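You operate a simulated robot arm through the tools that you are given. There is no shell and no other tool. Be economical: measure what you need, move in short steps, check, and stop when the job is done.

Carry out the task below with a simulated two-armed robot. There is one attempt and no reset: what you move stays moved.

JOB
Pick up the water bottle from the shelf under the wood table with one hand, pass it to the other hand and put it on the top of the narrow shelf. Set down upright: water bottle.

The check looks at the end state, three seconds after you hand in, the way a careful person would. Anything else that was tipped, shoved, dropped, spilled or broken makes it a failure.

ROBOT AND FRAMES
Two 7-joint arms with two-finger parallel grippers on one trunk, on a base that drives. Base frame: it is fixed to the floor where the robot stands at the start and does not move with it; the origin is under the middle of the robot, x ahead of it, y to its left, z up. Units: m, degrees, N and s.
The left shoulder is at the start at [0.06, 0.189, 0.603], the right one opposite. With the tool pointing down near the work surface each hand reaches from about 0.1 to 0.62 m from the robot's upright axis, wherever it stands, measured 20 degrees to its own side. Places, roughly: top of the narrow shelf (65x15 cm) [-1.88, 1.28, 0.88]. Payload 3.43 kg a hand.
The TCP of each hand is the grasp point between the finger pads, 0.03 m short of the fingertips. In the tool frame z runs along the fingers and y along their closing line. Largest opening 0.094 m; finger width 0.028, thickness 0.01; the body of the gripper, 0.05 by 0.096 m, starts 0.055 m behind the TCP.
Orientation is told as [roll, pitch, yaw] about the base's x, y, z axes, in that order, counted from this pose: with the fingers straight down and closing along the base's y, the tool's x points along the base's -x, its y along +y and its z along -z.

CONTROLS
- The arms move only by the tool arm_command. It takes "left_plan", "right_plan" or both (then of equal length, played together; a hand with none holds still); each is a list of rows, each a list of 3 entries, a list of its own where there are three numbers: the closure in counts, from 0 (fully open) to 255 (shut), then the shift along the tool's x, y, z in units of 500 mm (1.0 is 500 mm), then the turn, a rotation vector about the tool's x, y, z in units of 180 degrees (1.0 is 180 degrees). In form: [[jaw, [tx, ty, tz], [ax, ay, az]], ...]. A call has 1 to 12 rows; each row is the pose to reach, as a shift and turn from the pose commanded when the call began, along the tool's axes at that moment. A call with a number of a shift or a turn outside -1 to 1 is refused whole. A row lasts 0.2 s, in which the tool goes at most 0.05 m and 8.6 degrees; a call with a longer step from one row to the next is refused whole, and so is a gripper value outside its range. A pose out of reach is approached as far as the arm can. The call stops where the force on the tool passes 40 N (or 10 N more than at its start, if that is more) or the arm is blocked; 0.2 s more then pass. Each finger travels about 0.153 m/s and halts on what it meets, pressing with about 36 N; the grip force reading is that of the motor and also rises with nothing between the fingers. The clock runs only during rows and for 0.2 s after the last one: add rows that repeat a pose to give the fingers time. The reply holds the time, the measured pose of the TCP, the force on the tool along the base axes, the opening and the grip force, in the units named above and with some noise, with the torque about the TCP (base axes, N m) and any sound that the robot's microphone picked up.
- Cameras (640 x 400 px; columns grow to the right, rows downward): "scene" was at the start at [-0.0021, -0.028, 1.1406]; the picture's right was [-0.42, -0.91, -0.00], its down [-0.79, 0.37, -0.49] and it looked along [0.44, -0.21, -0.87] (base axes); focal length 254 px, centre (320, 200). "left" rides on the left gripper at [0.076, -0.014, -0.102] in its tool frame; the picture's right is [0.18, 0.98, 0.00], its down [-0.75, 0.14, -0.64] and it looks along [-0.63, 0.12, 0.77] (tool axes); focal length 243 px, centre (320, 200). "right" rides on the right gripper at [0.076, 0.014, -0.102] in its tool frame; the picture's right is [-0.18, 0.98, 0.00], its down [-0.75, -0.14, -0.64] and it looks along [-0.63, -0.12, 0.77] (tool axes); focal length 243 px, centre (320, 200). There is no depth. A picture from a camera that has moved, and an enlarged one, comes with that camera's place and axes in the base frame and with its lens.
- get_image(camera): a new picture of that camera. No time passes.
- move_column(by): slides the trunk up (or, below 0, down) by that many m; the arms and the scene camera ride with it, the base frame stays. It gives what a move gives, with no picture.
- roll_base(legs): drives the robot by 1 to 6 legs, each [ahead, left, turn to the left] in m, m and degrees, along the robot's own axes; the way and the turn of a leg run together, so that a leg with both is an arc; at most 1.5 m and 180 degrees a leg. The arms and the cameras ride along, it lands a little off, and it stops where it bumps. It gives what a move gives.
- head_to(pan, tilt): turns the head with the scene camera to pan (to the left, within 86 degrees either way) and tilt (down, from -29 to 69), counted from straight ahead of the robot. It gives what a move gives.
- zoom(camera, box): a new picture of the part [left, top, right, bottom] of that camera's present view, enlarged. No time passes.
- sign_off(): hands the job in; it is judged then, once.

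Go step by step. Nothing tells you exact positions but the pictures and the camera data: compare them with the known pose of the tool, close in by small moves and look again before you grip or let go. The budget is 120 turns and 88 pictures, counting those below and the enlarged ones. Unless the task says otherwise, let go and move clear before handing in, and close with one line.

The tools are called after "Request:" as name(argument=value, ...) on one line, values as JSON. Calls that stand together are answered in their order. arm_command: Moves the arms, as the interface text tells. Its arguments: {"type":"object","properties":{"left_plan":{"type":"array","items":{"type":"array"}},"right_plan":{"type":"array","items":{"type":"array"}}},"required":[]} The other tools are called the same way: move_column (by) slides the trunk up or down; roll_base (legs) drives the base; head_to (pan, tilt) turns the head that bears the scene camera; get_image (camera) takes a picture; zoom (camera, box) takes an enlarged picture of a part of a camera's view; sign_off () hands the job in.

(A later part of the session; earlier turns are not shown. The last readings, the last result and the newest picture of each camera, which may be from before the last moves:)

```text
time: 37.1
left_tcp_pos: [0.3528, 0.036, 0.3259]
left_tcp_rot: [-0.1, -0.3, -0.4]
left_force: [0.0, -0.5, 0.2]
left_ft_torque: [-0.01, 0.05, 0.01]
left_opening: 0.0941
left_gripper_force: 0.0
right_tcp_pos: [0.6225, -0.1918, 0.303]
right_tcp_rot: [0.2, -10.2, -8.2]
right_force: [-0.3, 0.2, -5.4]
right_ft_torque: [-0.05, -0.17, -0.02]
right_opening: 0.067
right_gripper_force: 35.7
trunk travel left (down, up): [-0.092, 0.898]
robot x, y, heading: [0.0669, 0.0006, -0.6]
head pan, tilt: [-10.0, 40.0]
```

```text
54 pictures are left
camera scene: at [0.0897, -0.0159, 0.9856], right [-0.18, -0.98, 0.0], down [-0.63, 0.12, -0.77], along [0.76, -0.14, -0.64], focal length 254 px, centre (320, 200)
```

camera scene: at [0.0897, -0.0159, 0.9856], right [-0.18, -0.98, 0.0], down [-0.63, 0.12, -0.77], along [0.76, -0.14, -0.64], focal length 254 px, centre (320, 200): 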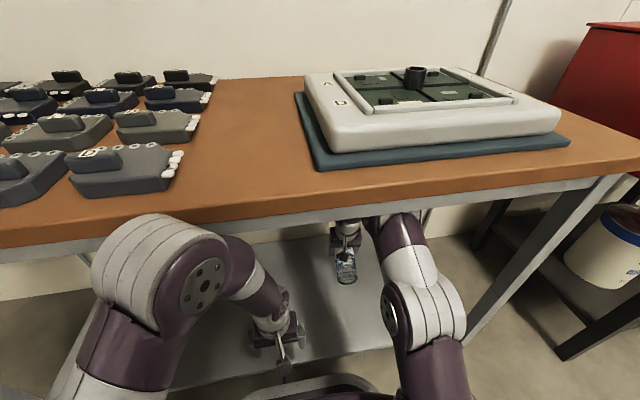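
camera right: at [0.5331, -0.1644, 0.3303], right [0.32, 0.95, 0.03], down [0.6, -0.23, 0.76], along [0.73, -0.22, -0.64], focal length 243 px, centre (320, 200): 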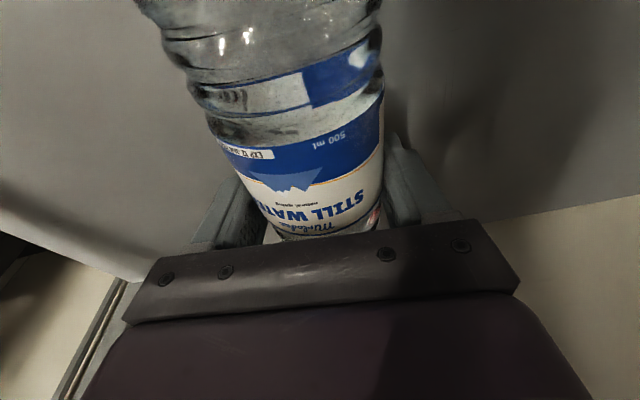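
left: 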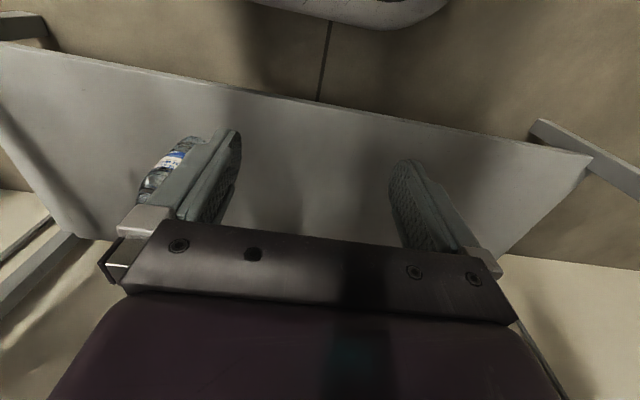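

Backing was blocked: the arm's raised joint is probably behind the table's front rail, as the trunk is slightly higher than when it came in. I'll lower it 4.5 cm and back out.

Request:
move_column(by=-0.045)

Request:
roll_base(legs=[[-0.1, 0, 0]])

```text
time: 38.0
left_tcp_pos: [0.3537, 0.0359, 0.28]
left_tcp_rot: [-0.1, -0.1, -0.4]
left_force: [0.6, -0.1, -0.2]
left_ft_torque: [0.03, 0.0, 0.01]
left_opening: 0.094
left_gripper_force: 0.1
right_tcp_pos: [0.6225, -0.1928, 0.2571]
right_tcp_rot: [0.0, -10.1, -8.1]
right_force: [-0.1, 0.0, -5.4]
right_ft_torque: [-0.02, -0.15, -0.02]
right_opening: 0.0666
right_gripper_force: 35.8
trunk travel left (down, up): [-0.047, 0.943]
robot x, y, heading: [0.0721, 0.0025, -0.3]
head pan, tilt: [-10.0, 40.0]
```

```text
time: 39.1
left_tcp_pos: [0.2531, 0.0367, 0.2805]
left_tcp_rot: [-0.1, -0.2, -0.4]
left_force: [0.0, -0.2, -1.2]
left_ft_torque: [0.0, 0.01, 0.0]
left_opening: 0.0938
left_gripper_force: 0.0
right_tcp_pos: [0.5223, -0.1917, 0.2553]
right_tcp_rot: [0.0, -10.1, -8.2]
right_force: [0.0, -0.2, -5.9]
right_ft_torque: [-0.03, -0.14, 0.03]
right_opening: 0.0672
right_gripper_force: 35.6
trunk travel left (down, up): [-0.047, 0.943]
robot x, y, heading: [-0.0307, 0.003, -0.4]
head pan, tilt: [-10.0, 40.0]
```

The robot moves freely now. Back out the rest of the way.

Request:
roll_base(legs=[[-0.65, 0, 0]])

Request:
get_image(camera="scene")

```text
time: 42.7
left_tcp_pos: [-0.396, 0.0402, 0.2806]
left_tcp_rot: [-0.1, -0.2, -0.4]
left_force: [0.0, 0.0, 0.0]
left_ft_torque: [-0.02, 0.02, 0.0]
left_opening: 0.0938
left_gripper_force: 0.0
right_tcp_pos: [-0.1268, -0.1875, 0.2565]
right_tcp_rot: [0.0, -10.1, -8.0]
right_force: [-1.0, -0.1, -4.9]
right_ft_torque: [-0.03, -0.13, -0.01]
right_opening: 0.0666
right_gripper_force: 36.1
trunk travel left (down, up): [-0.047, 0.943]
robot x, y, heading: [-0.6832, 0.0037, -0.1]
head pan, tilt: [-10.0, 40.0]
```

```text
53 pictures are left
camera scene: at [-0.6573, -0.0118, 0.9404], right [-0.18, -0.98, 0.0], down [-0.63, 0.11, -0.77], along [0.75, -0.14, -0.64], focal length 254 px, centre (320, 200)
```

scene: 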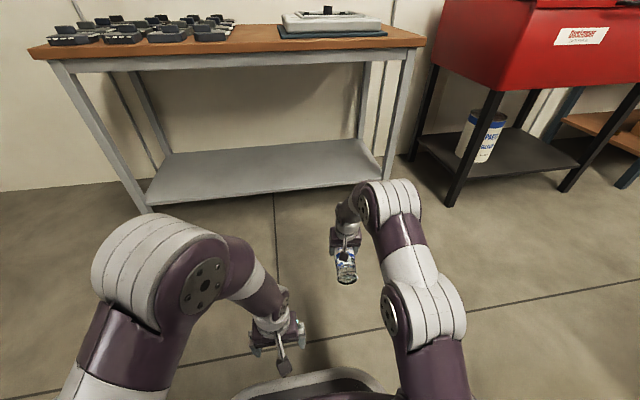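

Out and clear, nothing on the table disturbed. I'll raise the trunk and turn left to look at the narrow shelf.

Request:
move_column(by=0.4)

Request:
roll_base(legs=[[0, 0, 90]])

Request:
head_to(pan=40, tilt=15)

Request:
get_image(camera="scene")

```text
time: 46.6
left_tcp_pos: [-0.3966, 0.0408, 0.6799]
left_tcp_rot: [-0.1, -0.1, -0.3]
left_force: [-0.3, -0.5, 0.3]
left_ft_torque: [-0.02, 0.0, -0.01]
left_opening: 0.0941
left_gripper_force: 0.1
right_tcp_pos: [-0.1263, -0.1869, 0.6565]
right_tcp_rot: [0.0, -10.1, -8.0]
right_force: [-0.3, 0.0, -5.0]
right_ft_torque: [-0.04, -0.12, -0.04]
right_opening: 0.067
right_gripper_force: 36.0
trunk travel left (down, up): [-0.447, 0.543]
robot x, y, heading: [-0.6813, 0.0042, -0.1]
head pan, tilt: [-10.0, 40.0]
```

```text
time: 50.8
left_tcp_pos: [-0.7194, 0.2876, 0.6802]
left_tcp_rot: [-0.1, -0.3, 90.2]
left_force: [0.6, 0.3, 0.4]
left_ft_torque: [-0.02, -0.04, 0.01]
left_opening: 0.0939
left_gripper_force: 0.0
right_tcp_pos: [-0.4942, 0.558, 0.6577]
right_tcp_rot: [0.1, -10.0, 82.3]
right_force: [0.0, 0.3, -5.0]
right_ft_torque: [0.15, -0.02, -0.02]
right_opening: 0.0669
right_gripper_force: 35.5
trunk travel left (down, up): [-0.447, 0.543]
robot x, y, heading: [-0.6813, 0.0048, 90.4]
head pan, tilt: [-10.0, 40.0]
```

```text
time: 52.0
left_tcp_pos: [-0.7196, 0.2874, 0.6801]
left_tcp_rot: [-0.1, -0.2, 90.0]
left_force: [-0.2, 0.2, 0.2]
left_ft_torque: [-0.01, -0.02, 0.0]
left_opening: 0.094
left_gripper_force: 0.1
right_tcp_pos: [-0.4943, 0.5591, 0.656]
right_tcp_rot: [0.0, -10.1, 82.5]
right_force: [0.0, 0.1, -4.4]
right_ft_torque: [0.13, -0.03, 0.01]
right_opening: 0.0669
right_gripper_force: 36.5
trunk travel left (down, up): [-0.447, 0.543]
robot x, y, heading: [-0.6812, 0.0063, 90.5]
head pan, tilt: [40.0, 15.0]
```

```text
52 pictures are left
camera scene: at [-0.7413, 0.0153, 1.3799], right [0.76, 0.64, 0.0], down [0.17, -0.2, -0.97], along [-0.62, 0.74, -0.26], focal length 254 px, centre (320, 200)
```

scene: 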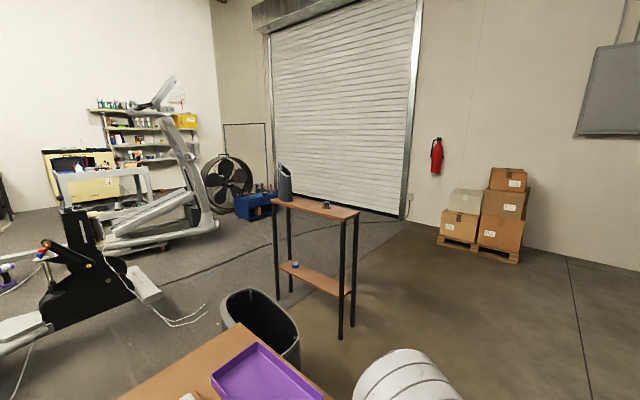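

The narrow shelf is a freestanding console with a dark object at its left end and a small item in the middle. Zoom in to find free space.

Request:
zoom(camera="scene", box=[240, 150, 400, 250])

Request:
head_to(pan=40, tilt=45)

Request:
get_image(camera="scene")

```text
4.00 times, centred on (320, 200) of scene
camera zoom: at [-0.7413, 0.0153, 1.3799], right [0.76, 0.64, 0.0], down [0.17, -0.2, -0.97], along [-0.62, 0.74, -0.26], focal length 1018 px, centre (320, 200)
```

zoom: 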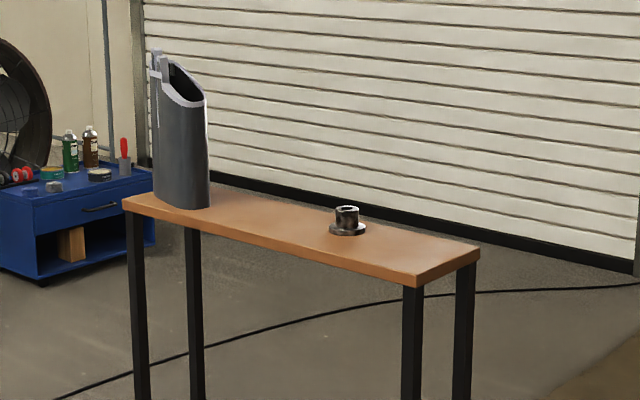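

```text
time: 52.9
left_tcp_pos: [-0.7198, 0.2875, 0.679]
left_tcp_rot: [0.0, -0.1, 90.0]
left_force: [0.2, 0.6, -0.1]
left_ft_torque: [-0.01, -0.01, 0.01]
left_opening: 0.0941
left_gripper_force: 0.1
right_tcp_pos: [-0.4938, 0.5582, 0.657]
right_tcp_rot: [0.0, -10.1, 82.3]
right_force: [-0.7, -0.4, -5.4]
right_ft_torque: [0.15, -0.01, 0.0]
right_opening: 0.0669
right_gripper_force: 35.9
trunk travel left (down, up): [-0.447, 0.543]
robot x, y, heading: [-0.684, 0.0052, 90.0]
head pan, tilt: [40.0, 45.0]
```

```text
50 pictures are left
camera scene: at [-0.7336, 0.006, 1.3332], right [0.76, 0.65, 0.0], down [0.46, -0.54, -0.71], along [-0.46, 0.54, -0.71], focal length 254 px, centre (320, 200)
```

scene: 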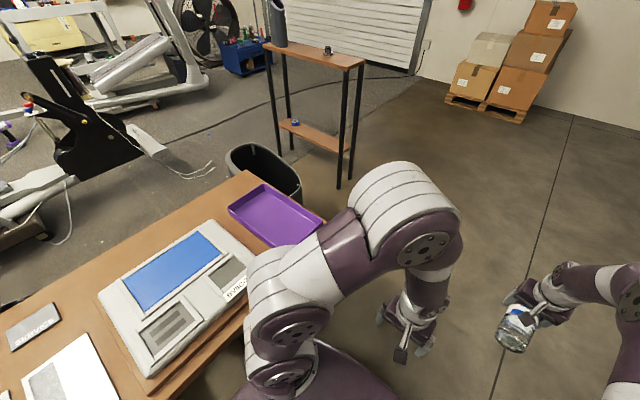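

The console's top spans x −2.2…−1.55, y 1.2…1.36; the free right end, around (−1.65, 1.28), can be reached from its +x side, avoiding the bin in front. I'll drive to open floor facing it and do the handover there.

Request:
roll_base(legs=[[1.4, 0, 0], [0, 0, 90]])

Request:
head_to(pan=0, tilt=40)

Request:
get_image(camera="scene")

Request:
get_image(camera="left")

```text
time: 63.8
left_tcp_pos: [-0.9728, 1.3675, 0.6811]
left_tcp_rot: [-0.1, -0.2, -179.2]
left_force: [-0.2, 0.1, -0.5]
left_ft_torque: [-0.03, -0.01, 0.01]
left_opening: 0.0938
left_gripper_force: 0.1
right_tcp_pos: [-1.2442, 1.5913, 0.6566]
right_tcp_rot: [0.0, -9.9, 172.9]
right_force: [0.3, -0.3, -5.2]
right_ft_torque: [0.05, 0.15, 0.0]
right_opening: 0.067
right_gripper_force: 36.0
trunk travel left (down, up): [-0.447, 0.543]
robot x, y, heading: [-0.6888, 1.4115, -179.4]
head pan, tilt: [40.0, 45.0]
```

```text
time: 64.8
left_tcp_pos: [-0.9712, 1.3694, 0.6797]
left_tcp_rot: [-0.1, -0.1, -179.3]
left_force: [0.2, 0.8, 0.4]
left_ft_torque: [-0.01, 0.02, 0.0]
left_opening: 0.094
left_gripper_force: 0.0
right_tcp_pos: [-1.2446, 1.5916, 0.6558]
right_tcp_rot: [0.0, -10.0, 173.0]
right_force: [-0.3, -0.2, -4.8]
right_ft_torque: [0.0, 0.12, 0.02]
right_opening: 0.0668
right_gripper_force: 35.4
trunk travel left (down, up): [-0.447, 0.543]
robot x, y, heading: [-0.6859, 1.4101, -179.1]
head pan, tilt: [0.0, 40.0]
```

```text
49 pictures are left
camera scene: at [-0.7135, 1.4096, 1.3404], right [-0.01, 1.0, 0.0], down [0.64, 0.01, -0.77], along [-0.77, -0.01, -0.64], focal length 254 px, centre (320, 200)
```

scene: 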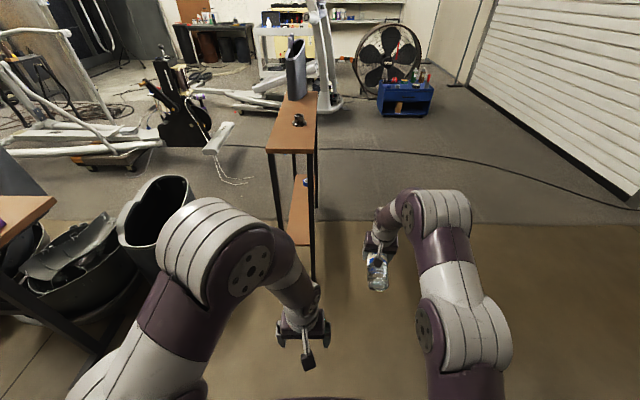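

```text
48 pictures are left
camera left: at [-0.895, 1.3819, 0.7834], right [0.2, -0.98, 0.0], down [-0.75, -0.15, 0.64], along [-0.63, -0.12, -0.77], focal length 243 px, centre (320, 200)
```

left: 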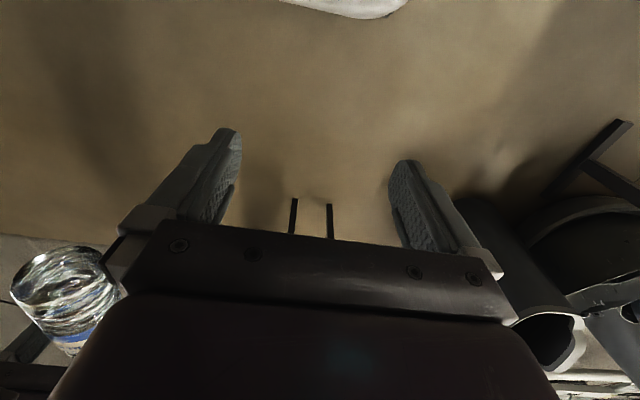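

Robot now faces the console's end from open floor. Next I turn the bottle upright by pitching the right hand −90° while bringing it lower and forward, and move the left hand aside and up.

Request:
arm_command(right_plan=[[255, [-0.004, 0.0113, 0.0262], [0, -0.0417, 0]], [255, [-0.008, 0.0227, 0.0523], [0, -0.0833, 0]], [255, [-0.012, 0.034, 0.0785], [0, -0.125, 0]], [255, [-0.016, 0.0453, 0.1047], [0, -0.1667, 0]], [255, [-0.02, 0.0567, 0.1308], [0, -0.2083, 0]], [255, [-0.024, 0.068, 0.157], [0, -0.25, 0]], [255, [-0.028, 0.0793, 0.1832], [0, -0.2917, 0]]], left_plan=[[0, [0, 0.03, -0.03], [0, 0, 0]], [0, [0, 0.06, -0.06], [0, 0, 0]], [0, [0, 0.09, -0.09], [0, 0, 0]], [0, [0, 0.12, -0.12], [0, 0, 0]], [0, [0, 0.15, -0.15], [0, 0, 0]], [0, [0, 0.18, -0.18], [0, 0, 0]], [0, [0, 0.2, -0.2], [0, 0, 0]]])

Request:
get_image(camera="scene")

```text
time: 66.5
left_tcp_pos: [-0.97, 1.2683, 0.7806]
left_tcp_rot: [0.0, -0.1, -179.4]
left_force: [0.2, -0.5, 0.7]
left_ft_torque: [0.02, 0.03, 0.0]
left_opening: 0.0943
left_gripper_force: 0.1
right_tcp_pos: [-1.2792, 1.5547, 0.5695]
right_tcp_rot: [0.3, -62.7, 172.8]
right_force: [-0.6, -0.4, -6.3]
right_ft_torque: [0.01, 0.07, 0.0]
right_opening: 0.0669
right_gripper_force: 36.2
right hand out of reach, approached as far as the arm can: row 5
trunk travel left (down, up): [-0.447, 0.543]
robot x, y, heading: [-0.6853, 1.4147, -179.4]
head pan, tilt: [0.0, 40.0]
```

```text
47 pictures are left
camera scene: at [-0.7136, 1.4096, 1.3404], right [-0.01, 1.0, 0.0], down [0.64, 0.01, -0.77], along [-0.77, -0.01, -0.64], focal length 254 px, centre (320, 200)
```

scene: 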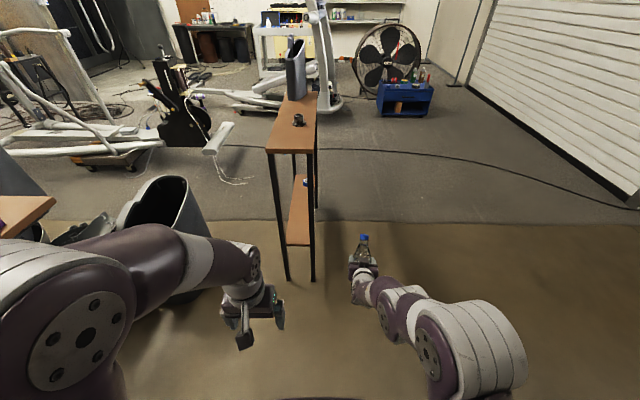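

The bottle is turning upright as expected. Complete the remaining 37° of pitch.

Request:
arm_command(right_plan=[[255, [0.02, 0.008, 0.022], [0, -0.0414, 0]], [255, [0.04, 0.016, 0.044], [0, -0.0828, 0]], [255, [0.06, 0.024, 0.066], [0, -0.1242, 0]], [255, [0.08, 0.032, 0.088], [0, -0.1656, 0]], [255, [0.101, 0.04, 0.109], [0, -0.207, 0]], [255, [0.101, 0.04, 0.109], [0, -0.207, 0]]])

Request:
get_image(camera="scene")

Request:
get_image(camera="left")

```text
time: 67.8
left_tcp_pos: [-0.9693, 1.2677, 0.7796]
left_tcp_rot: [-0.2, -0.2, -179.3]
left_force: [-0.3, 0.2, 0.1]
left_ft_torque: [-0.01, 0.02, -0.02]
left_opening: 0.094
left_gripper_force: 0.0
right_tcp_pos: [-1.3632, 1.5345, 0.4791]
right_tcp_rot: [-109.7, -86.5, -78.4]
right_force: [-0.6, 1.1, -5.4]
right_ft_torque: [0.01, -0.03, 0.0]
right_opening: 0.0672
right_gripper_force: 36.2
right hand out of reach, approached as far as the arm can: row 3, 4, 5, 6
trunk travel left (down, up): [-0.447, 0.543]
robot x, y, heading: [-0.6858, 1.4118, -179.0]
head pan, tilt: [0.0, 40.0]
stopped in row 6 (right hand): the arm was blocked; the commanded pose is now the measured one
```

```text
46 pictures are left
camera scene: at [-0.7139, 1.4097, 1.3405], right [-0.01, 1.0, 0.0], down [0.64, 0.01, -0.77], along [-0.77, -0.01, -0.64], focal length 254 px, centre (320, 200)
```

scene: 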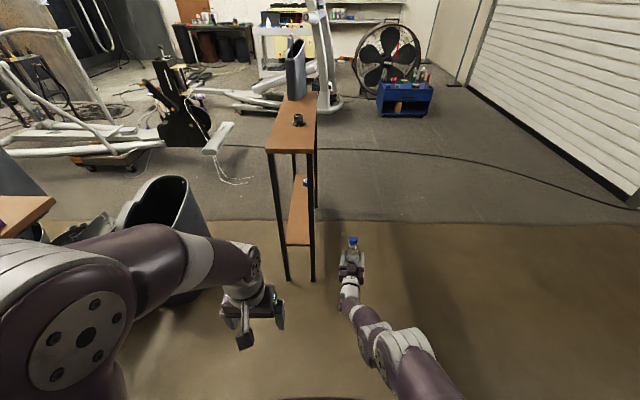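

```text
45 pictures are left
camera left: at [-0.8937, 1.2817, 0.884], right [0.2, -0.98, 0.0], down [-0.75, -0.15, 0.64], along [-0.63, -0.12, -0.77], focal length 243 px, centre (320, 200)
```

left: 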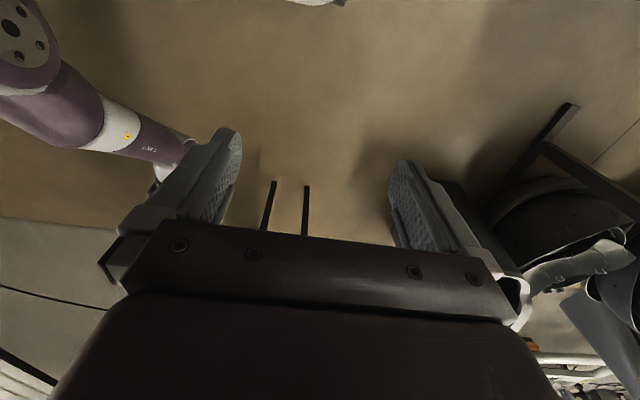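

The bottle is nearly upright in the right hand, leaning forward about 9° by my calculation. Let me look closely at it.

Request:
zoom(camera="scene", box=[290, 210, 418, 290])

Request:
get_image(camera="right")

```text
5.00 times, centred on (354, 250) of scene
camera zoom: at [-0.7139, 1.4097, 1.3405], right [-0.01, 1.0, 0.0], down [0.64, 0.01, -0.77], along [-0.77, -0.01, -0.64], focal length 1273 px, centre (150, -50)
```

zoom: 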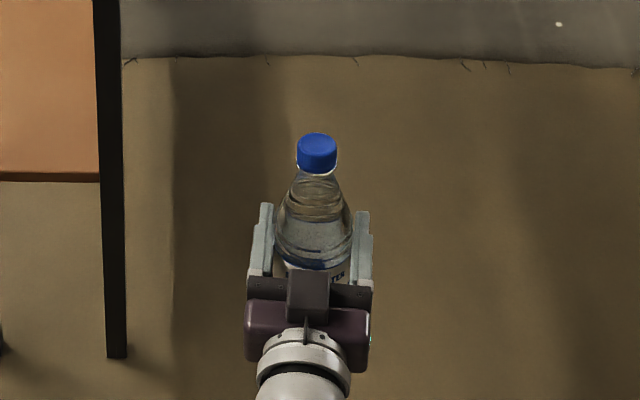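

```text
43 pictures are left
camera right: at [-1.2651, 1.5125, 0.4013], right [-0.14, -0.98, 0.13], down [0.66, 0.01, 0.75], along [-0.73, 0.19, 0.65], focal length 243 px, centre (320, 200)
```

right: 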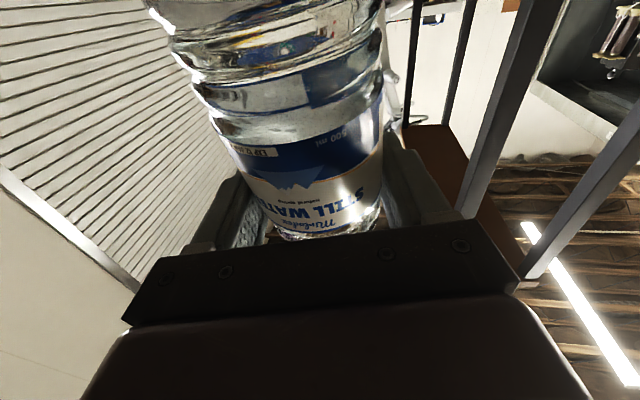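

The cap is at about (−1.382, 1.533, 0.592), which is too far ahead for the left arm. I'll swing the right hand's heading to the left about the vertical and bring the bottle closer to the robot's middle.

Request:
arm_command(right_plan=[[255, [0.0059, 0.0123, -0.0465], [-0.0402, -0.0023, 0.0008]], [255, [0.0118, 0.0245, -0.093], [-0.0804, -0.0047, 0.0016]], [255, [0.0176, 0.0368, -0.1395], [-0.1206, -0.007, 0.0024]], [255, [0.0235, 0.049, -0.186], [-0.1608, -0.0094, 0.0032]], [255, [0.0294, 0.0613, -0.2325], [-0.201, -0.0117, 0.004]], [255, [0.0353, 0.0735, -0.279], [-0.2412, -0.014, 0.0048]], [255, [0.0411, 0.0858, -0.3255], [-0.2814, -0.0164, 0.0056]], [255, [0.047, 0.098, -0.372], [-0.3216, -0.0187, 0.0064]], [255, [0.047, 0.098, -0.372], [-0.3216, -0.0187, 0.0064]]])

Request:
get_image(camera="scene")

```text
time: 68.6
left_tcp_pos: [-0.9681, 1.2676, 0.7798]
left_tcp_rot: [0.0, -0.3, -179.2]
left_force: [-0.5, 0.2, 0.1]
left_ft_torque: [0.01, 0.01, 0.02]
left_opening: 0.094
left_gripper_force: 0.1
right_tcp_pos: [-1.3917, 1.4659, 0.5399]
right_tcp_rot: [-168.3, -81.5, -9.5]
right_force: [-0.7, -0.3, -4.5]
right_ft_torque: [-0.03, -0.04, -0.03]
right_opening: 0.067
right_gripper_force: 36.2
right hand out of reach, approached as far as the arm can: row 1, 2, 3
trunk travel left (down, up): [-0.447, 0.543]
robot x, y, heading: [-0.6892, 1.4124, -179.2]
head pan, tilt: [0.0, 40.0]
stopped in row 3 (right hand): the arm was blocked; the commanded pose is now the measured one
```

```text
42 pictures are left
camera scene: at [-0.7135, 1.4089, 1.3403], right [-0.01, 1.0, 0.0], down [0.64, 0.01, -0.77], along [-0.77, -0.01, -0.64], focal length 254 px, centre (320, 200)
```

scene: 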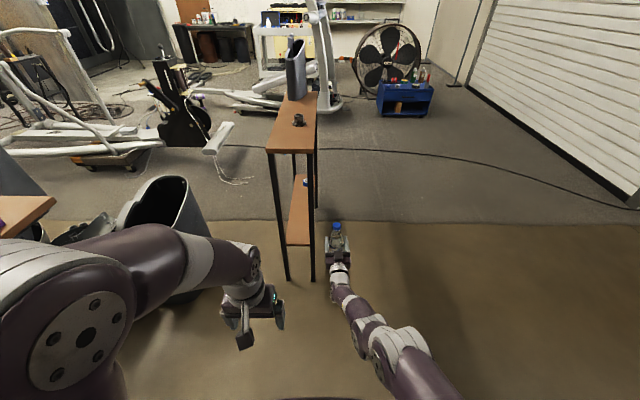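

The bottle is now in fact upright (within about 3°) in the right hand, 0.70 m ahead of the robot. I'll back away from the console for clearance, then bring the left hand, pitched 40° down-forward, to just short of the cap.

Request:
roll_base(legs=[[-0.3, 0, 0]])

Request:
arm_command(left_plan=[[0, [-0.074, -0.036, 0.013], [0.0043, -0.0244, 0.0118]], [0, [-0.149, -0.073, 0.027], [0.0086, -0.0489, 0.0236]], [0, [-0.223, -0.109, 0.04], [0.0129, -0.0733, 0.0353]], [0, [-0.298, -0.146, 0.053], [0.0172, -0.0978, 0.0471]], [0, [-0.372, -0.182, 0.067], [0.0216, -0.1222, 0.0589]], [0, [-0.447, -0.219, 0.08], [0.0259, -0.1467, 0.0707]], [0, [-0.521, -0.255, 0.093], [0.0302, -0.1711, 0.0824]], [0, [-0.596, -0.292, 0.107], [0.0345, -0.1956, 0.0942]], [0, [-0.67, -0.328, 0.12], [0.0388, -0.22, 0.106]], [0, [-0.67, -0.328, 0.12], [0.0388, -0.22, 0.106]]])

Request:
get_image(camera="scene")

Request:
get_image(camera="left")

```text
time: 70.7
left_tcp_pos: [-0.6692, 1.2723, 0.781]
left_tcp_rot: [-0.1, -0.2, -179.4]
left_force: [0.1, 0.7, 0.4]
left_ft_torque: [-0.03, 0.04, 0.02]
left_opening: 0.0939
left_gripper_force: 0.1
right_tcp_pos: [-1.0917, 1.4727, 0.5425]
right_tcp_rot: [-169.3, -81.2, -8.4]
right_force: [0.8, -1.2, -5.3]
right_ft_torque: [0.01, 0.0, -0.03]
right_opening: 0.0669
right_gripper_force: 36.0
trunk travel left (down, up): [-0.447, 0.543]
robot x, y, heading: [-0.3867, 1.4153, -179.2]
head pan, tilt: [0.0, 40.0]
```

```text
time: 72.9
left_tcp_pos: [-1.0065, 1.4349, 0.7215]
left_tcp_rot: [0.0, -40.3, 160.7]
left_force: [-0.3, -0.3, 0.4]
left_ft_torque: [-0.02, -0.03, -0.01]
left_opening: 0.0942
left_gripper_force: 0.0
right_tcp_pos: [-1.0923, 1.4721, 0.5422]
right_tcp_rot: [-169.2, -81.2, -8.5]
right_force: [-0.5, -0.2, -5.0]
right_ft_torque: [0.02, -0.03, 0.05]
right_opening: 0.067
right_gripper_force: 36.0
trunk travel left (down, up): [-0.447, 0.543]
robot x, y, heading: [-0.3858, 1.4121, -179.4]
head pan, tilt: [0.0, 40.0]
```

```text
41 pictures are left
camera scene: at [-0.4129, 1.4133, 1.3404], right [-0.01, 1.0, 0.0], down [0.64, 0.01, -0.77], along [-0.77, -0.01, -0.64], focal length 254 px, centre (320, 200)
```

scene: 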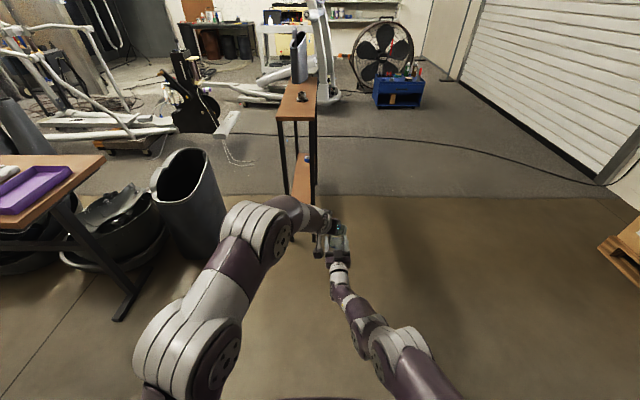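

```text
40 pictures are left
camera left: at [-0.8848, 1.4052, 0.7523], right [-0.19, -0.97, -0.12], down [-0.2, -0.08, 0.98], along [-0.96, 0.21, -0.18], focal length 243 px, centre (320, 200)
```

left: 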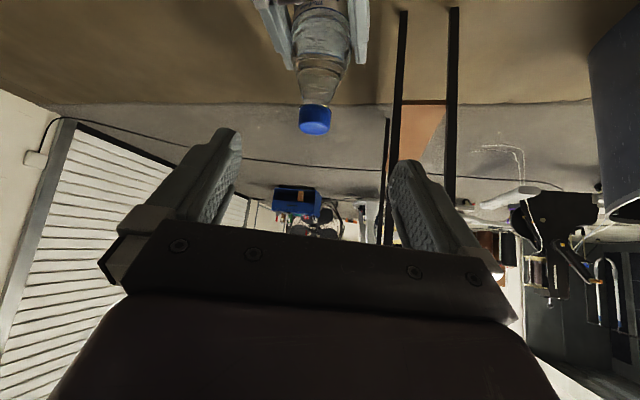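

The cap sits centred between the left fingers, at about (−1.095, 1.466, 0.637). I'll move in along the fingers about 10 cm.

Request:
arm_command(left_plan=[[0, [-0.017, 0, 0.04], [0, 0, 0]], [0, [-0.034, 0, 0.09], [0, 0, 0]], [0, [-0.034, 0, 0.14], [0, 0, 0]], [0, [-0.034, 0, 0.18], [0, 0, 0]], [0, [-0.034, 0, 0.214], [0, 0, 0]], [0, [-0.034, 0, 0.214], [0, 0, 0]]])

Request:
get_image(camera="left")

Request:
zoom(camera="scene", box=[270, 190, 398, 270])

```text
time: 74.3
left_tcp_pos: [-1.0843, 1.4595, 0.6504]
left_tcp_rot: [-0.1, -40.2, 160.7]
left_force: [0.2, -0.2, 0.2]
left_ft_torque: [0.0, 0.03, -0.01]
left_opening: 0.0941
left_gripper_force: 0.0
right_tcp_pos: [-1.0919, 1.472, 0.5425]
right_tcp_rot: [-169.3, -81.3, -8.4]
right_force: [-0.7, 0.2, -5.0]
right_ft_torque: [-0.03, -0.01, -0.02]
right_opening: 0.0672
right_gripper_force: 36.1
trunk travel left (down, up): [-0.447, 0.543]
robot x, y, heading: [-0.387, 1.4107, -179.3]
head pan, tilt: [0.0, 40.0]
```

```text
39 pictures are left
camera left: at [-0.9624, 1.4308, 0.6803], right [-0.19, -0.97, -0.12], down [-0.2, -0.08, 0.98], along [-0.96, 0.21, -0.18], focal length 243 px, centre (320, 200)
```

left: 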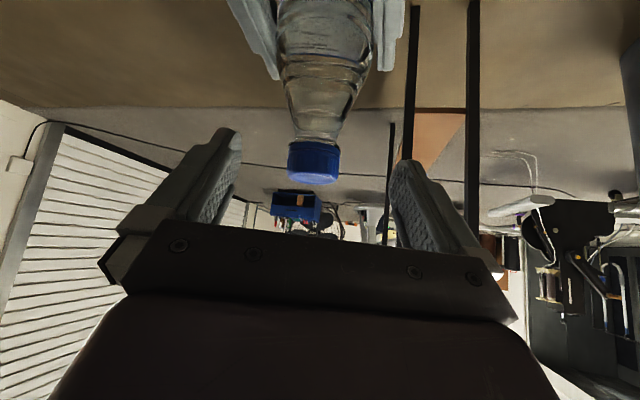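

```text
5.00 times, centred on (334, 230) of scene
camera zoom: at [-0.413, 1.4134, 1.3404], right [-0.01, 1.0, 0.0], down [0.64, 0.01, -0.77], along [-0.77, -0.01, -0.64], focal length 1273 px, centre (250, 50)
```

zoom: 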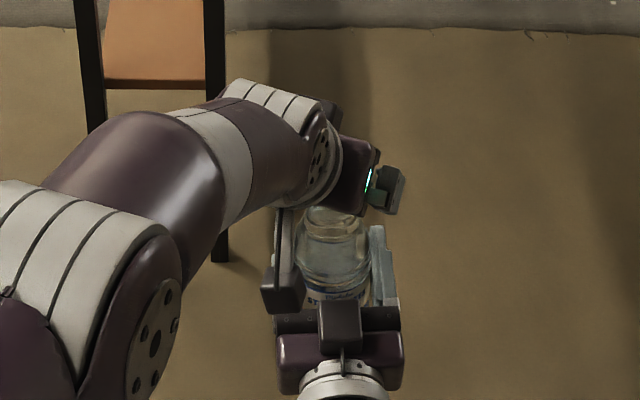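

The cap centre lies 26 mm ahead of the left TCP and well centred. I'll advance 11 mm more and close the left hand on the cap.

Request:
arm_command(left_plan=[[0, [0, -0.004, 0.022], [0, 0, 0]], [0, [0, -0.004, 0.022], [0, 0, 0]], [80, [0, -0.004, 0.022], [0, 0, 0]], [130, [0, -0.004, 0.022], [0, 0, 0]], [160, [0, -0.004, 0.022], [0, 0, 0]], [255, [0, -0.004, 0.022], [0, 0, 0]], [255, [0, -0.004, 0.022], [0, 0, 0]], [255, [0, -0.004, 0.022], [0, 0, 0]]])

Request:
get_image(camera="left")

```text
time: 76.1
left_tcp_pos: [-1.0897, 1.4653, 0.6422]
left_tcp_rot: [-0.2, -40.2, 160.7]
left_force: [7.7, 10.0, 3.0]
left_ft_torque: [0.5, -0.52, -0.07]
left_opening: 0.0313
left_gripper_force: 35.5
right_tcp_pos: [-1.0931, 1.4706, 0.5425]
right_tcp_rot: [-169.1, -81.4, -8.6]
right_force: [-8.3, -9.2, -8.7]
right_ft_torque: [0.38, -0.23, -0.05]
right_opening: 0.067
right_gripper_force: 36.6
trunk travel left (down, up): [-0.447, 0.543]
robot x, y, heading: [-0.3858, 1.4172, -179.0]
head pan, tilt: [0.0, 40.0]
```

```text
37 pictures are left
camera left: at [-0.9676, 1.4361, 0.6722], right [-0.19, -0.97, -0.12], down [-0.2, -0.08, 0.98], along [-0.96, 0.21, -0.18], focal length 243 px, centre (320, 200)
```

left: 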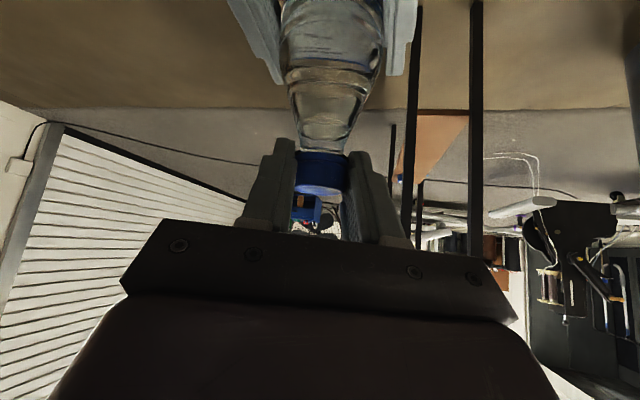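

The left hand holds the cap (0.031 m, 36 N). Now the right hand opens while the left holds.

Request:
arm_command(right_plan=[[140, [0, 0, 0], [0, 0, 0]], [100, [0, 0, 0], [0, 0, 0]], [0, [0, 0, 0], [0, 0, 0]], [0, [0, 0, 0], [0, 0, 0]]], left_plan=[[255, [0, 0, 0], [0, 0, 0]], [255, [0, 0, 0], [0, 0, 0]], [255, [0, 0, 0], [0, 0, 0]], [255, [0, 0, 0], [0, 0, 0]]])

Request:
get_image(camera="left")

Request:
get_image(camera="right")

```text
time: 77.1
left_tcp_pos: [-1.0896, 1.4647, 0.6415]
left_tcp_rot: [-0.1, -40.1, 160.7]
left_force: [-0.6, -0.2, 0.2]
left_ft_torque: [-0.03, -0.05, -0.03]
left_opening: 0.0309
left_gripper_force: 35.9
right_tcp_pos: [-1.0918, 1.4714, 0.5435]
right_tcp_rot: [-169.5, -81.2, -8.3]
right_force: [0.4, 0.0, 0.0]
right_ft_torque: [0.01, -0.03, -0.02]
right_opening: 0.0942
right_gripper_force: 0.1
trunk travel left (down, up): [-0.447, 0.543]
robot x, y, heading: [-0.3842, 1.4133, -179.4]
head pan, tilt: [0.0, 40.0]
```

```text
36 pictures are left
camera left: at [-0.9678, 1.4353, 0.6718], right [-0.19, -0.97, -0.12], down [-0.2, -0.08, 0.98], along [-0.96, 0.21, -0.18], focal length 243 px, centre (320, 200)
```

left: 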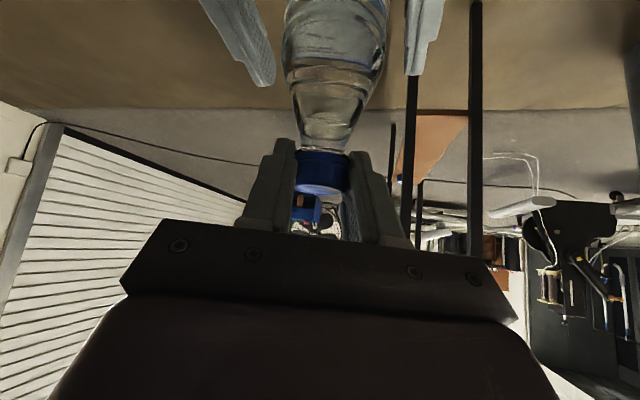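

```text
35 pictures are left
camera right: at [-1.0022, 1.4642, 0.4523], right [0.06, -0.99, 0.15], down [0.74, 0.15, 0.65], along [-0.67, 0.07, 0.74], focal length 243 px, centre (320, 200)
```

right: 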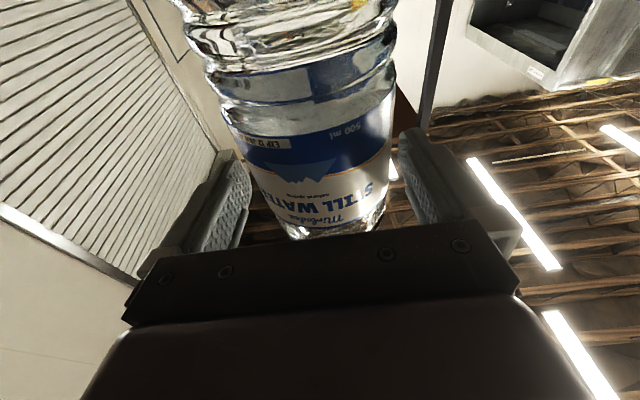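

The right hand is open and the bottle stays in the left hand. Let me check the readings once more after a short pause.

Request:
arm_command(left_plan=[[255, [0, 0, 0], [0, 0, 0]], [255, [0, 0, 0], [0, 0, 0]]])

Request:
zoom(camera="scene", box=[270, 190, 398, 270])

```text
time: 77.7
left_tcp_pos: [-1.0899, 1.4646, 0.6421]
left_tcp_rot: [-0.1, -40.2, 160.7]
left_force: [0.1, -0.9, -0.3]
left_ft_torque: [-0.03, -0.04, -0.02]
left_opening: 0.0311
left_gripper_force: 36.0
right_tcp_pos: [-1.092, 1.4719, 0.5425]
right_tcp_rot: [-169.3, -81.2, -8.5]
right_force: [0.3, 0.0, 0.1]
right_ft_torque: [0.02, 0.01, 0.01]
right_opening: 0.0938
right_gripper_force: 0.1
trunk travel left (down, up): [-0.447, 0.543]
robot x, y, heading: [-0.387, 1.4151, -179.5]
head pan, tilt: [0.0, 40.0]
```

```text
5.00 times, centred on (334, 230) of scene
camera zoom: at [-0.4132, 1.4134, 1.3404], right [-0.01, 1.0, 0.0], down [0.64, 0.01, -0.77], along [-0.77, -0.01, -0.64], focal length 1273 px, centre (250, 50)
```

zoom: 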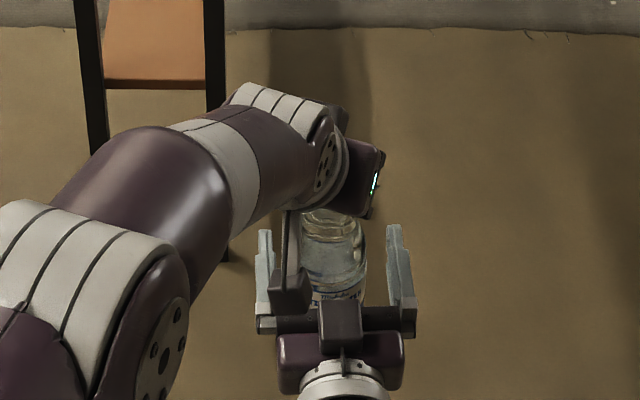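

Readings near zero are odd, but the bottle hasn't moved. I'll lift the left hand 3 cm straight up out of the open right fingers and check.

Request:
arm_command(left_plan=[[255, [-0.013, 0, -0.0153], [0, 0, 0]], [255, [-0.026, 0, -0.0305], [0, 0, 0]], [255, [-0.039, 0, -0.0458], [0, 0, 0]], [255, [-0.039, 0, -0.0458], [0, 0, 0]]])

Request:
get_image(camera="left")

Request:
get_image(camera="right")

```text
time: 78.7
left_tcp_pos: [-1.0888, 1.4649, 0.6724]
left_tcp_rot: [-0.1, -40.2, 160.7]
left_force: [0.3, -0.9, -5.2]
left_ft_torque: [-0.03, -0.03, 0.02]
left_opening: 0.031
left_gripper_force: 35.9
right_tcp_pos: [-1.0936, 1.4712, 0.5423]
right_tcp_rot: [-169.2, -81.3, -8.5]
right_force: [0.0, -0.2, -0.2]
right_ft_torque: [-0.03, -0.01, 0.03]
right_opening: 0.0939
right_gripper_force: 0.1
trunk travel left (down, up): [-0.447, 0.543]
robot x, y, heading: [-0.3857, 1.4159, -179.3]
head pan, tilt: [0.0, 40.0]
```

```text
33 pictures are left
camera left: at [-0.9677, 1.4359, 0.7023], right [-0.19, -0.97, -0.12], down [-0.2, -0.08, 0.98], along [-0.96, 0.21, -0.18], focal length 243 px, centre (320, 200)
```

left: 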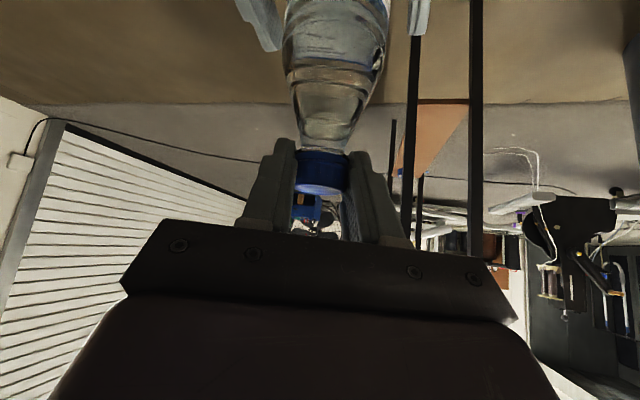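

```text
32 pictures are left
camera right: at [-1.0021, 1.4643, 0.4522], right [0.06, -0.99, 0.15], down [0.74, 0.15, 0.65], along [-0.67, 0.07, 0.74], focal length 243 px, centre (320, 200)
```

right: 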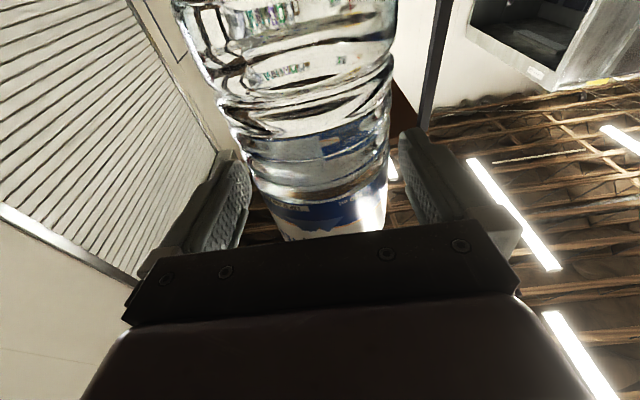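

The left hand now carries the full weight (5 N). Lift another 13 cm to clear the right hand.

Request:
arm_command(left_plan=[[255, [-0.028, 0, -0.033], [0, 0, 0]], [255, [-0.056, 0, -0.066], [0, 0, 0]], [255, [-0.084, 0, -0.099], [0, 0, 0]], [255, [-0.112, 0, -0.132], [0, 0, 0]], [255, [-0.14, 0, -0.165], [0, 0, 0]], [255, [-0.168, 0, -0.198], [0, 0, 0]], [255, [-0.168, 0, -0.198], [0, 0, 0]]])

Request:
get_image(camera="scene")

```text
time: 80.3
left_tcp_pos: [-1.0917, 1.4641, 0.8024]
left_tcp_rot: [-0.1, -40.2, 160.7]
left_force: [0.2, -0.7, -4.4]
left_ft_torque: [0.04, -0.06, 0.0]
left_opening: 0.0309
left_gripper_force: 36.5
right_tcp_pos: [-1.093, 1.4718, 0.5419]
right_tcp_rot: [-169.4, -81.3, -8.5]
right_force: [0.5, -0.6, -0.1]
right_ft_torque: [0.0, 0.01, 0.0]
right_opening: 0.094
right_gripper_force: 0.1
trunk travel left (down, up): [-0.447, 0.543]
robot x, y, heading: [-0.3864, 1.4158, -179.4]
head pan, tilt: [0.0, 40.0]
```

```text
31 pictures are left
camera scene: at [-0.4133, 1.4134, 1.3404], right [-0.01, 1.0, 0.0], down [0.64, 0.01, -0.77], along [-0.77, -0.01, -0.64], focal length 254 px, centre (320, 200)
```

scene: 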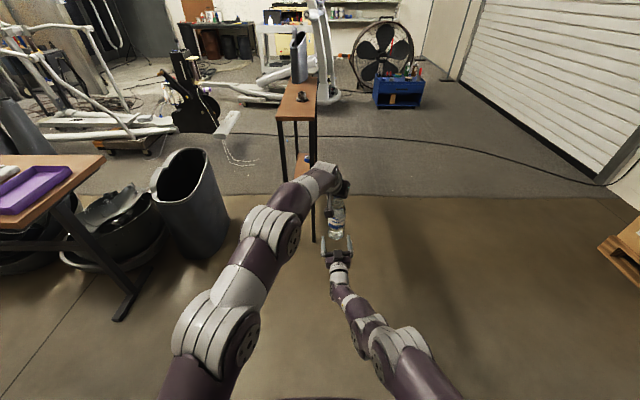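

The bottle hangs upright from the left hand, clear of the right one. Now stow the right hand: out to the right, back, and fingers down.

Request:
arm_command(right_plan=[[0, [0.01, -0.044, -0.022], [0, 0, 0]], [0, [0.02, -0.088, -0.044], [0, 0.037, 0]], [0, [0.03, -0.132, -0.066], [0, 0.074, 0]], [0, [0.04, -0.176, -0.088], [0, 0.111, 0]], [0, [0.05, -0.22, -0.11], [0, 0.148, 0]], [0, [0.06, -0.264, -0.132], [0, 0.185, 0]], [0, [0.07, -0.308, -0.154], [0, 0.222, 0]], [0, [0.08, -0.352, -0.176], [0, 0.259, 0]], [0, [0.09, -0.396, -0.2], [0, 0.296, 0]], [0, [0.1, -0.4, -0.2], [0, 0.333, 0]], [0, [0.1, -0.4, -0.2], [0, 0.333, 0]]])

Request:
get_image(camera="scene")

```text
time: 82.7
left_tcp_pos: [-1.0899, 1.4632, 0.803]
left_tcp_rot: [-0.1, -40.1, 160.8]
left_force: [-0.1, 0.1, -4.3]
left_ft_torque: [-0.06, -0.06, -0.01]
left_opening: 0.031
left_gripper_force: 35.4
right_tcp_pos: [-1.0074, 1.676, 0.4812]
right_tcp_rot: [-1.9, -38.5, -176.6]
right_force: [0.1, 0.3, 0.7]
right_ft_torque: [0.02, -0.03, 0.05]
right_opening: 0.0944
right_gripper_force: 0.1
right hand out of reach, approached as far as the arm can: row 1, 2, 3, 4, 5, 6, 7, 8, 9
trunk travel left (down, up): [-0.447, 0.543]
robot x, y, heading: [-0.3898, 1.4109, -179.3]
head pan, tilt: [0.0, 40.0]
```

```text
30 pictures are left
camera scene: at [-0.413, 1.4125, 1.3404], right [-0.01, 1.0, 0.0], down [0.64, 0.01, -0.77], along [-0.77, -0.01, -0.64], focal length 254 px, centre (320, 200)
```

scene: 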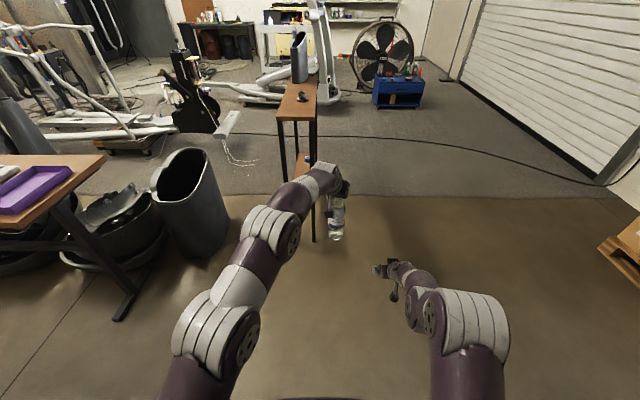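

Retract the right hand further toward the robot, fingers down.

Request:
arm_command(right_plan=[[0, [0.057, -0.017, -0.053], [0, 0.0306, 0]], [0, [0.114, -0.034, -0.105], [0, 0.0611, 0]], [0, [0.171, -0.051, -0.158], [0, 0.0917, 0]], [0, [0.227, -0.069, -0.21], [0, 0.122, 0]], [0, [0.284, -0.086, -0.263], [0, 0.153, 0]], [0, [0.341, -0.103, -0.315], [0, 0.183, 0]], [0, [0.398, -0.12, -0.368], [0, 0.214, 0]], [0, [0.398, -0.12, -0.368], [0, 0.214, 0]]])

Request:
move_column(by=0.34)

Request:
get_image(camera="scene")

Request:
get_image(camera="left")

```text
time: 84.5
left_tcp_pos: [-1.0907, 1.4636, 0.8026]
left_tcp_rot: [-0.1, -40.2, 160.7]
left_force: [0.0, 1.1, -5.1]
left_ft_torque: [-0.01, -0.06, -0.02]
left_opening: 0.031
left_gripper_force: 36.2
right_tcp_pos: [-0.7384, 1.7466, 0.5042]
right_tcp_rot: [-1.5, 0.0, -177.8]
right_force: [-0.1, -0.7, -0.5]
right_ft_torque: [0.0, 0.01, -0.02]
right_opening: 0.0938
right_gripper_force: 0.1
trunk travel left (down, up): [-0.447, 0.543]
robot x, y, heading: [-0.3877, 1.4155, -179.3]
head pan, tilt: [0.0, 40.0]
```

```text
time: 87.8
left_tcp_pos: [-1.0902, 1.4637, 1.1429]
left_tcp_rot: [-0.1, -40.2, 160.7]
left_force: [0.8, -0.2, -3.8]
left_ft_torque: [-0.04, -0.03, 0.03]
left_opening: 0.0307
left_gripper_force: 36.3
right_tcp_pos: [-0.7406, 1.7452, 0.8443]
right_tcp_rot: [-1.6, -0.1, -177.9]
right_force: [0.7, -0.9, 0.5]
right_ft_torque: [0.01, -0.04, 0.01]
right_opening: 0.094
right_gripper_force: 0.1
trunk travel left (down, up): [-0.787, 0.203]
robot x, y, heading: [-0.386, 1.4171, -179.4]
head pan, tilt: [0.0, 40.0]
```

```text
29 pictures are left
camera scene: at [-0.4135, 1.4135, 1.6803], right [-0.01, 1.0, 0.0], down [0.64, 0.01, -0.77], along [-0.77, -0.01, -0.64], focal length 254 px, centre (320, 200)
```

scene: 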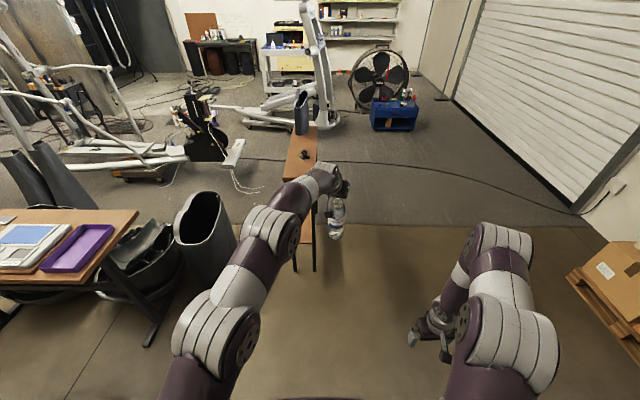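

```text
28 pictures are left
camera left: at [-0.969, 1.4352, 1.1721], right [-0.19, -0.97, -0.12], down [-0.2, -0.08, 0.98], along [-0.96, 0.21, -0.18], focal length 243 px, centre (320, 200)
```

left: 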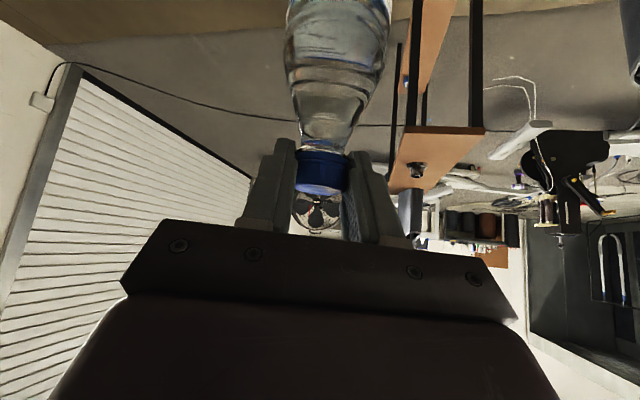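

Bottle hangs with its base at about z 0.94. I'll drive left 0.18 m and ahead 0.35 m, then recheck against the console.

Request:
roll_base(legs=[[0, 0.18, 0], [0.35, 0, 0]])

Request:
head_to(pan=0, tilt=40)

Request:
get_image(camera="scene")

Request:
zoom(camera="scene", box=[240, 120, 400, 220])

Request:
get_image(camera="left")

```text
time: 91.2
left_tcp_pos: [-1.4399, 1.2817, 1.1429]
left_tcp_rot: [-0.1, -40.1, 160.6]
left_force: [0.1, 0.4, -5.6]
left_ft_torque: [0.0, -0.03, -0.01]
left_opening: 0.0308
left_gripper_force: 36.2
right_tcp_pos: [-1.0883, 1.5629, 0.8444]
right_tcp_rot: [-1.6, -0.1, -178.1]
right_force: [-0.3, -0.5, -0.1]
right_ft_torque: [0.01, -0.02, -0.06]
right_opening: 0.0939
right_gripper_force: 0.0
trunk travel left (down, up): [-0.787, 0.203]
robot x, y, heading: [-0.7382, 1.2306, -179.7]
head pan, tilt: [0.0, 40.0]
```

```text
time: 91.8
left_tcp_pos: [-1.4407, 1.2821, 1.142]
left_tcp_rot: [-0.1, -40.1, 160.6]
left_force: [0.0, 0.2, -4.6]
left_ft_torque: [0.0, -0.06, 0.02]
left_opening: 0.031
left_gripper_force: 35.7
right_tcp_pos: [-1.0886, 1.563, 0.844]
right_tcp_rot: [-1.6, -0.2, -178.1]
right_force: [-0.3, -0.1, 0.1]
right_ft_torque: [-0.01, 0.05, -0.01]
right_opening: 0.0938
right_gripper_force: 0.1
trunk travel left (down, up): [-0.787, 0.203]
robot x, y, heading: [-0.7364, 1.2306, -179.5]
head pan, tilt: [0.0, 40.0]
```

```text
27 pictures are left
camera scene: at [-0.7636, 1.2297, 1.6804], right [-0.01, 1.0, 0.0], down [0.64, 0.01, -0.77], along [-0.77, -0.01, -0.64], focal length 254 px, centre (320, 200)
```

scene: 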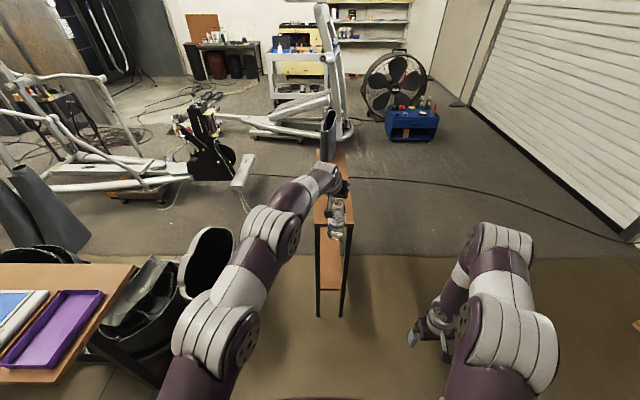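

```text
4.00 times, centred on (320, 170) of scene
camera zoom: at [-0.7636, 1.2297, 1.6804], right [-0.01, 1.0, 0.0], down [0.64, 0.01, -0.77], along [-0.77, -0.01, -0.64], focal length 1018 px, centre (320, 320)
```

zoom: 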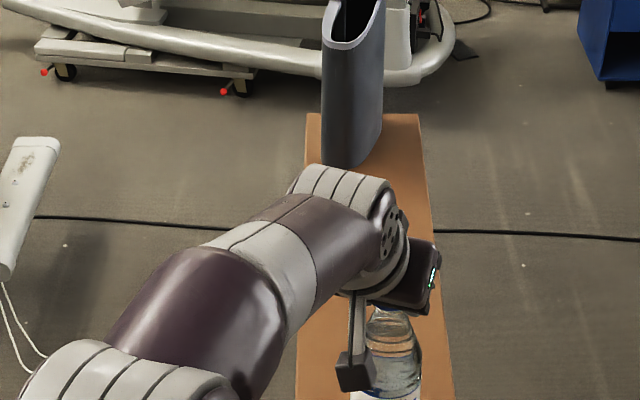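

```text
25 pictures are left
camera left: at [-1.3189, 1.2531, 1.172], right [-0.2, -0.97, -0.12], down [-0.2, -0.08, 0.98], along [-0.96, 0.22, -0.18], focal length 243 px, centre (320, 200)
```

left: 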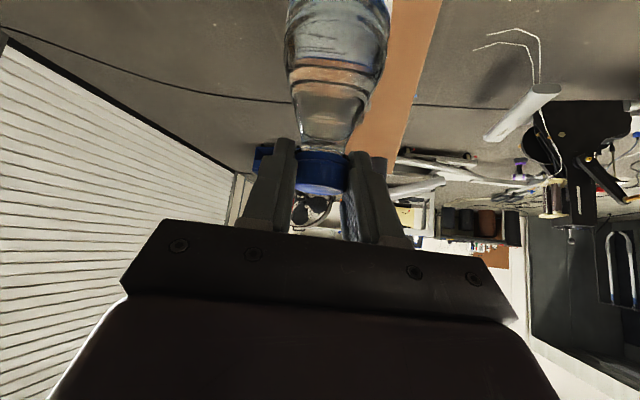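

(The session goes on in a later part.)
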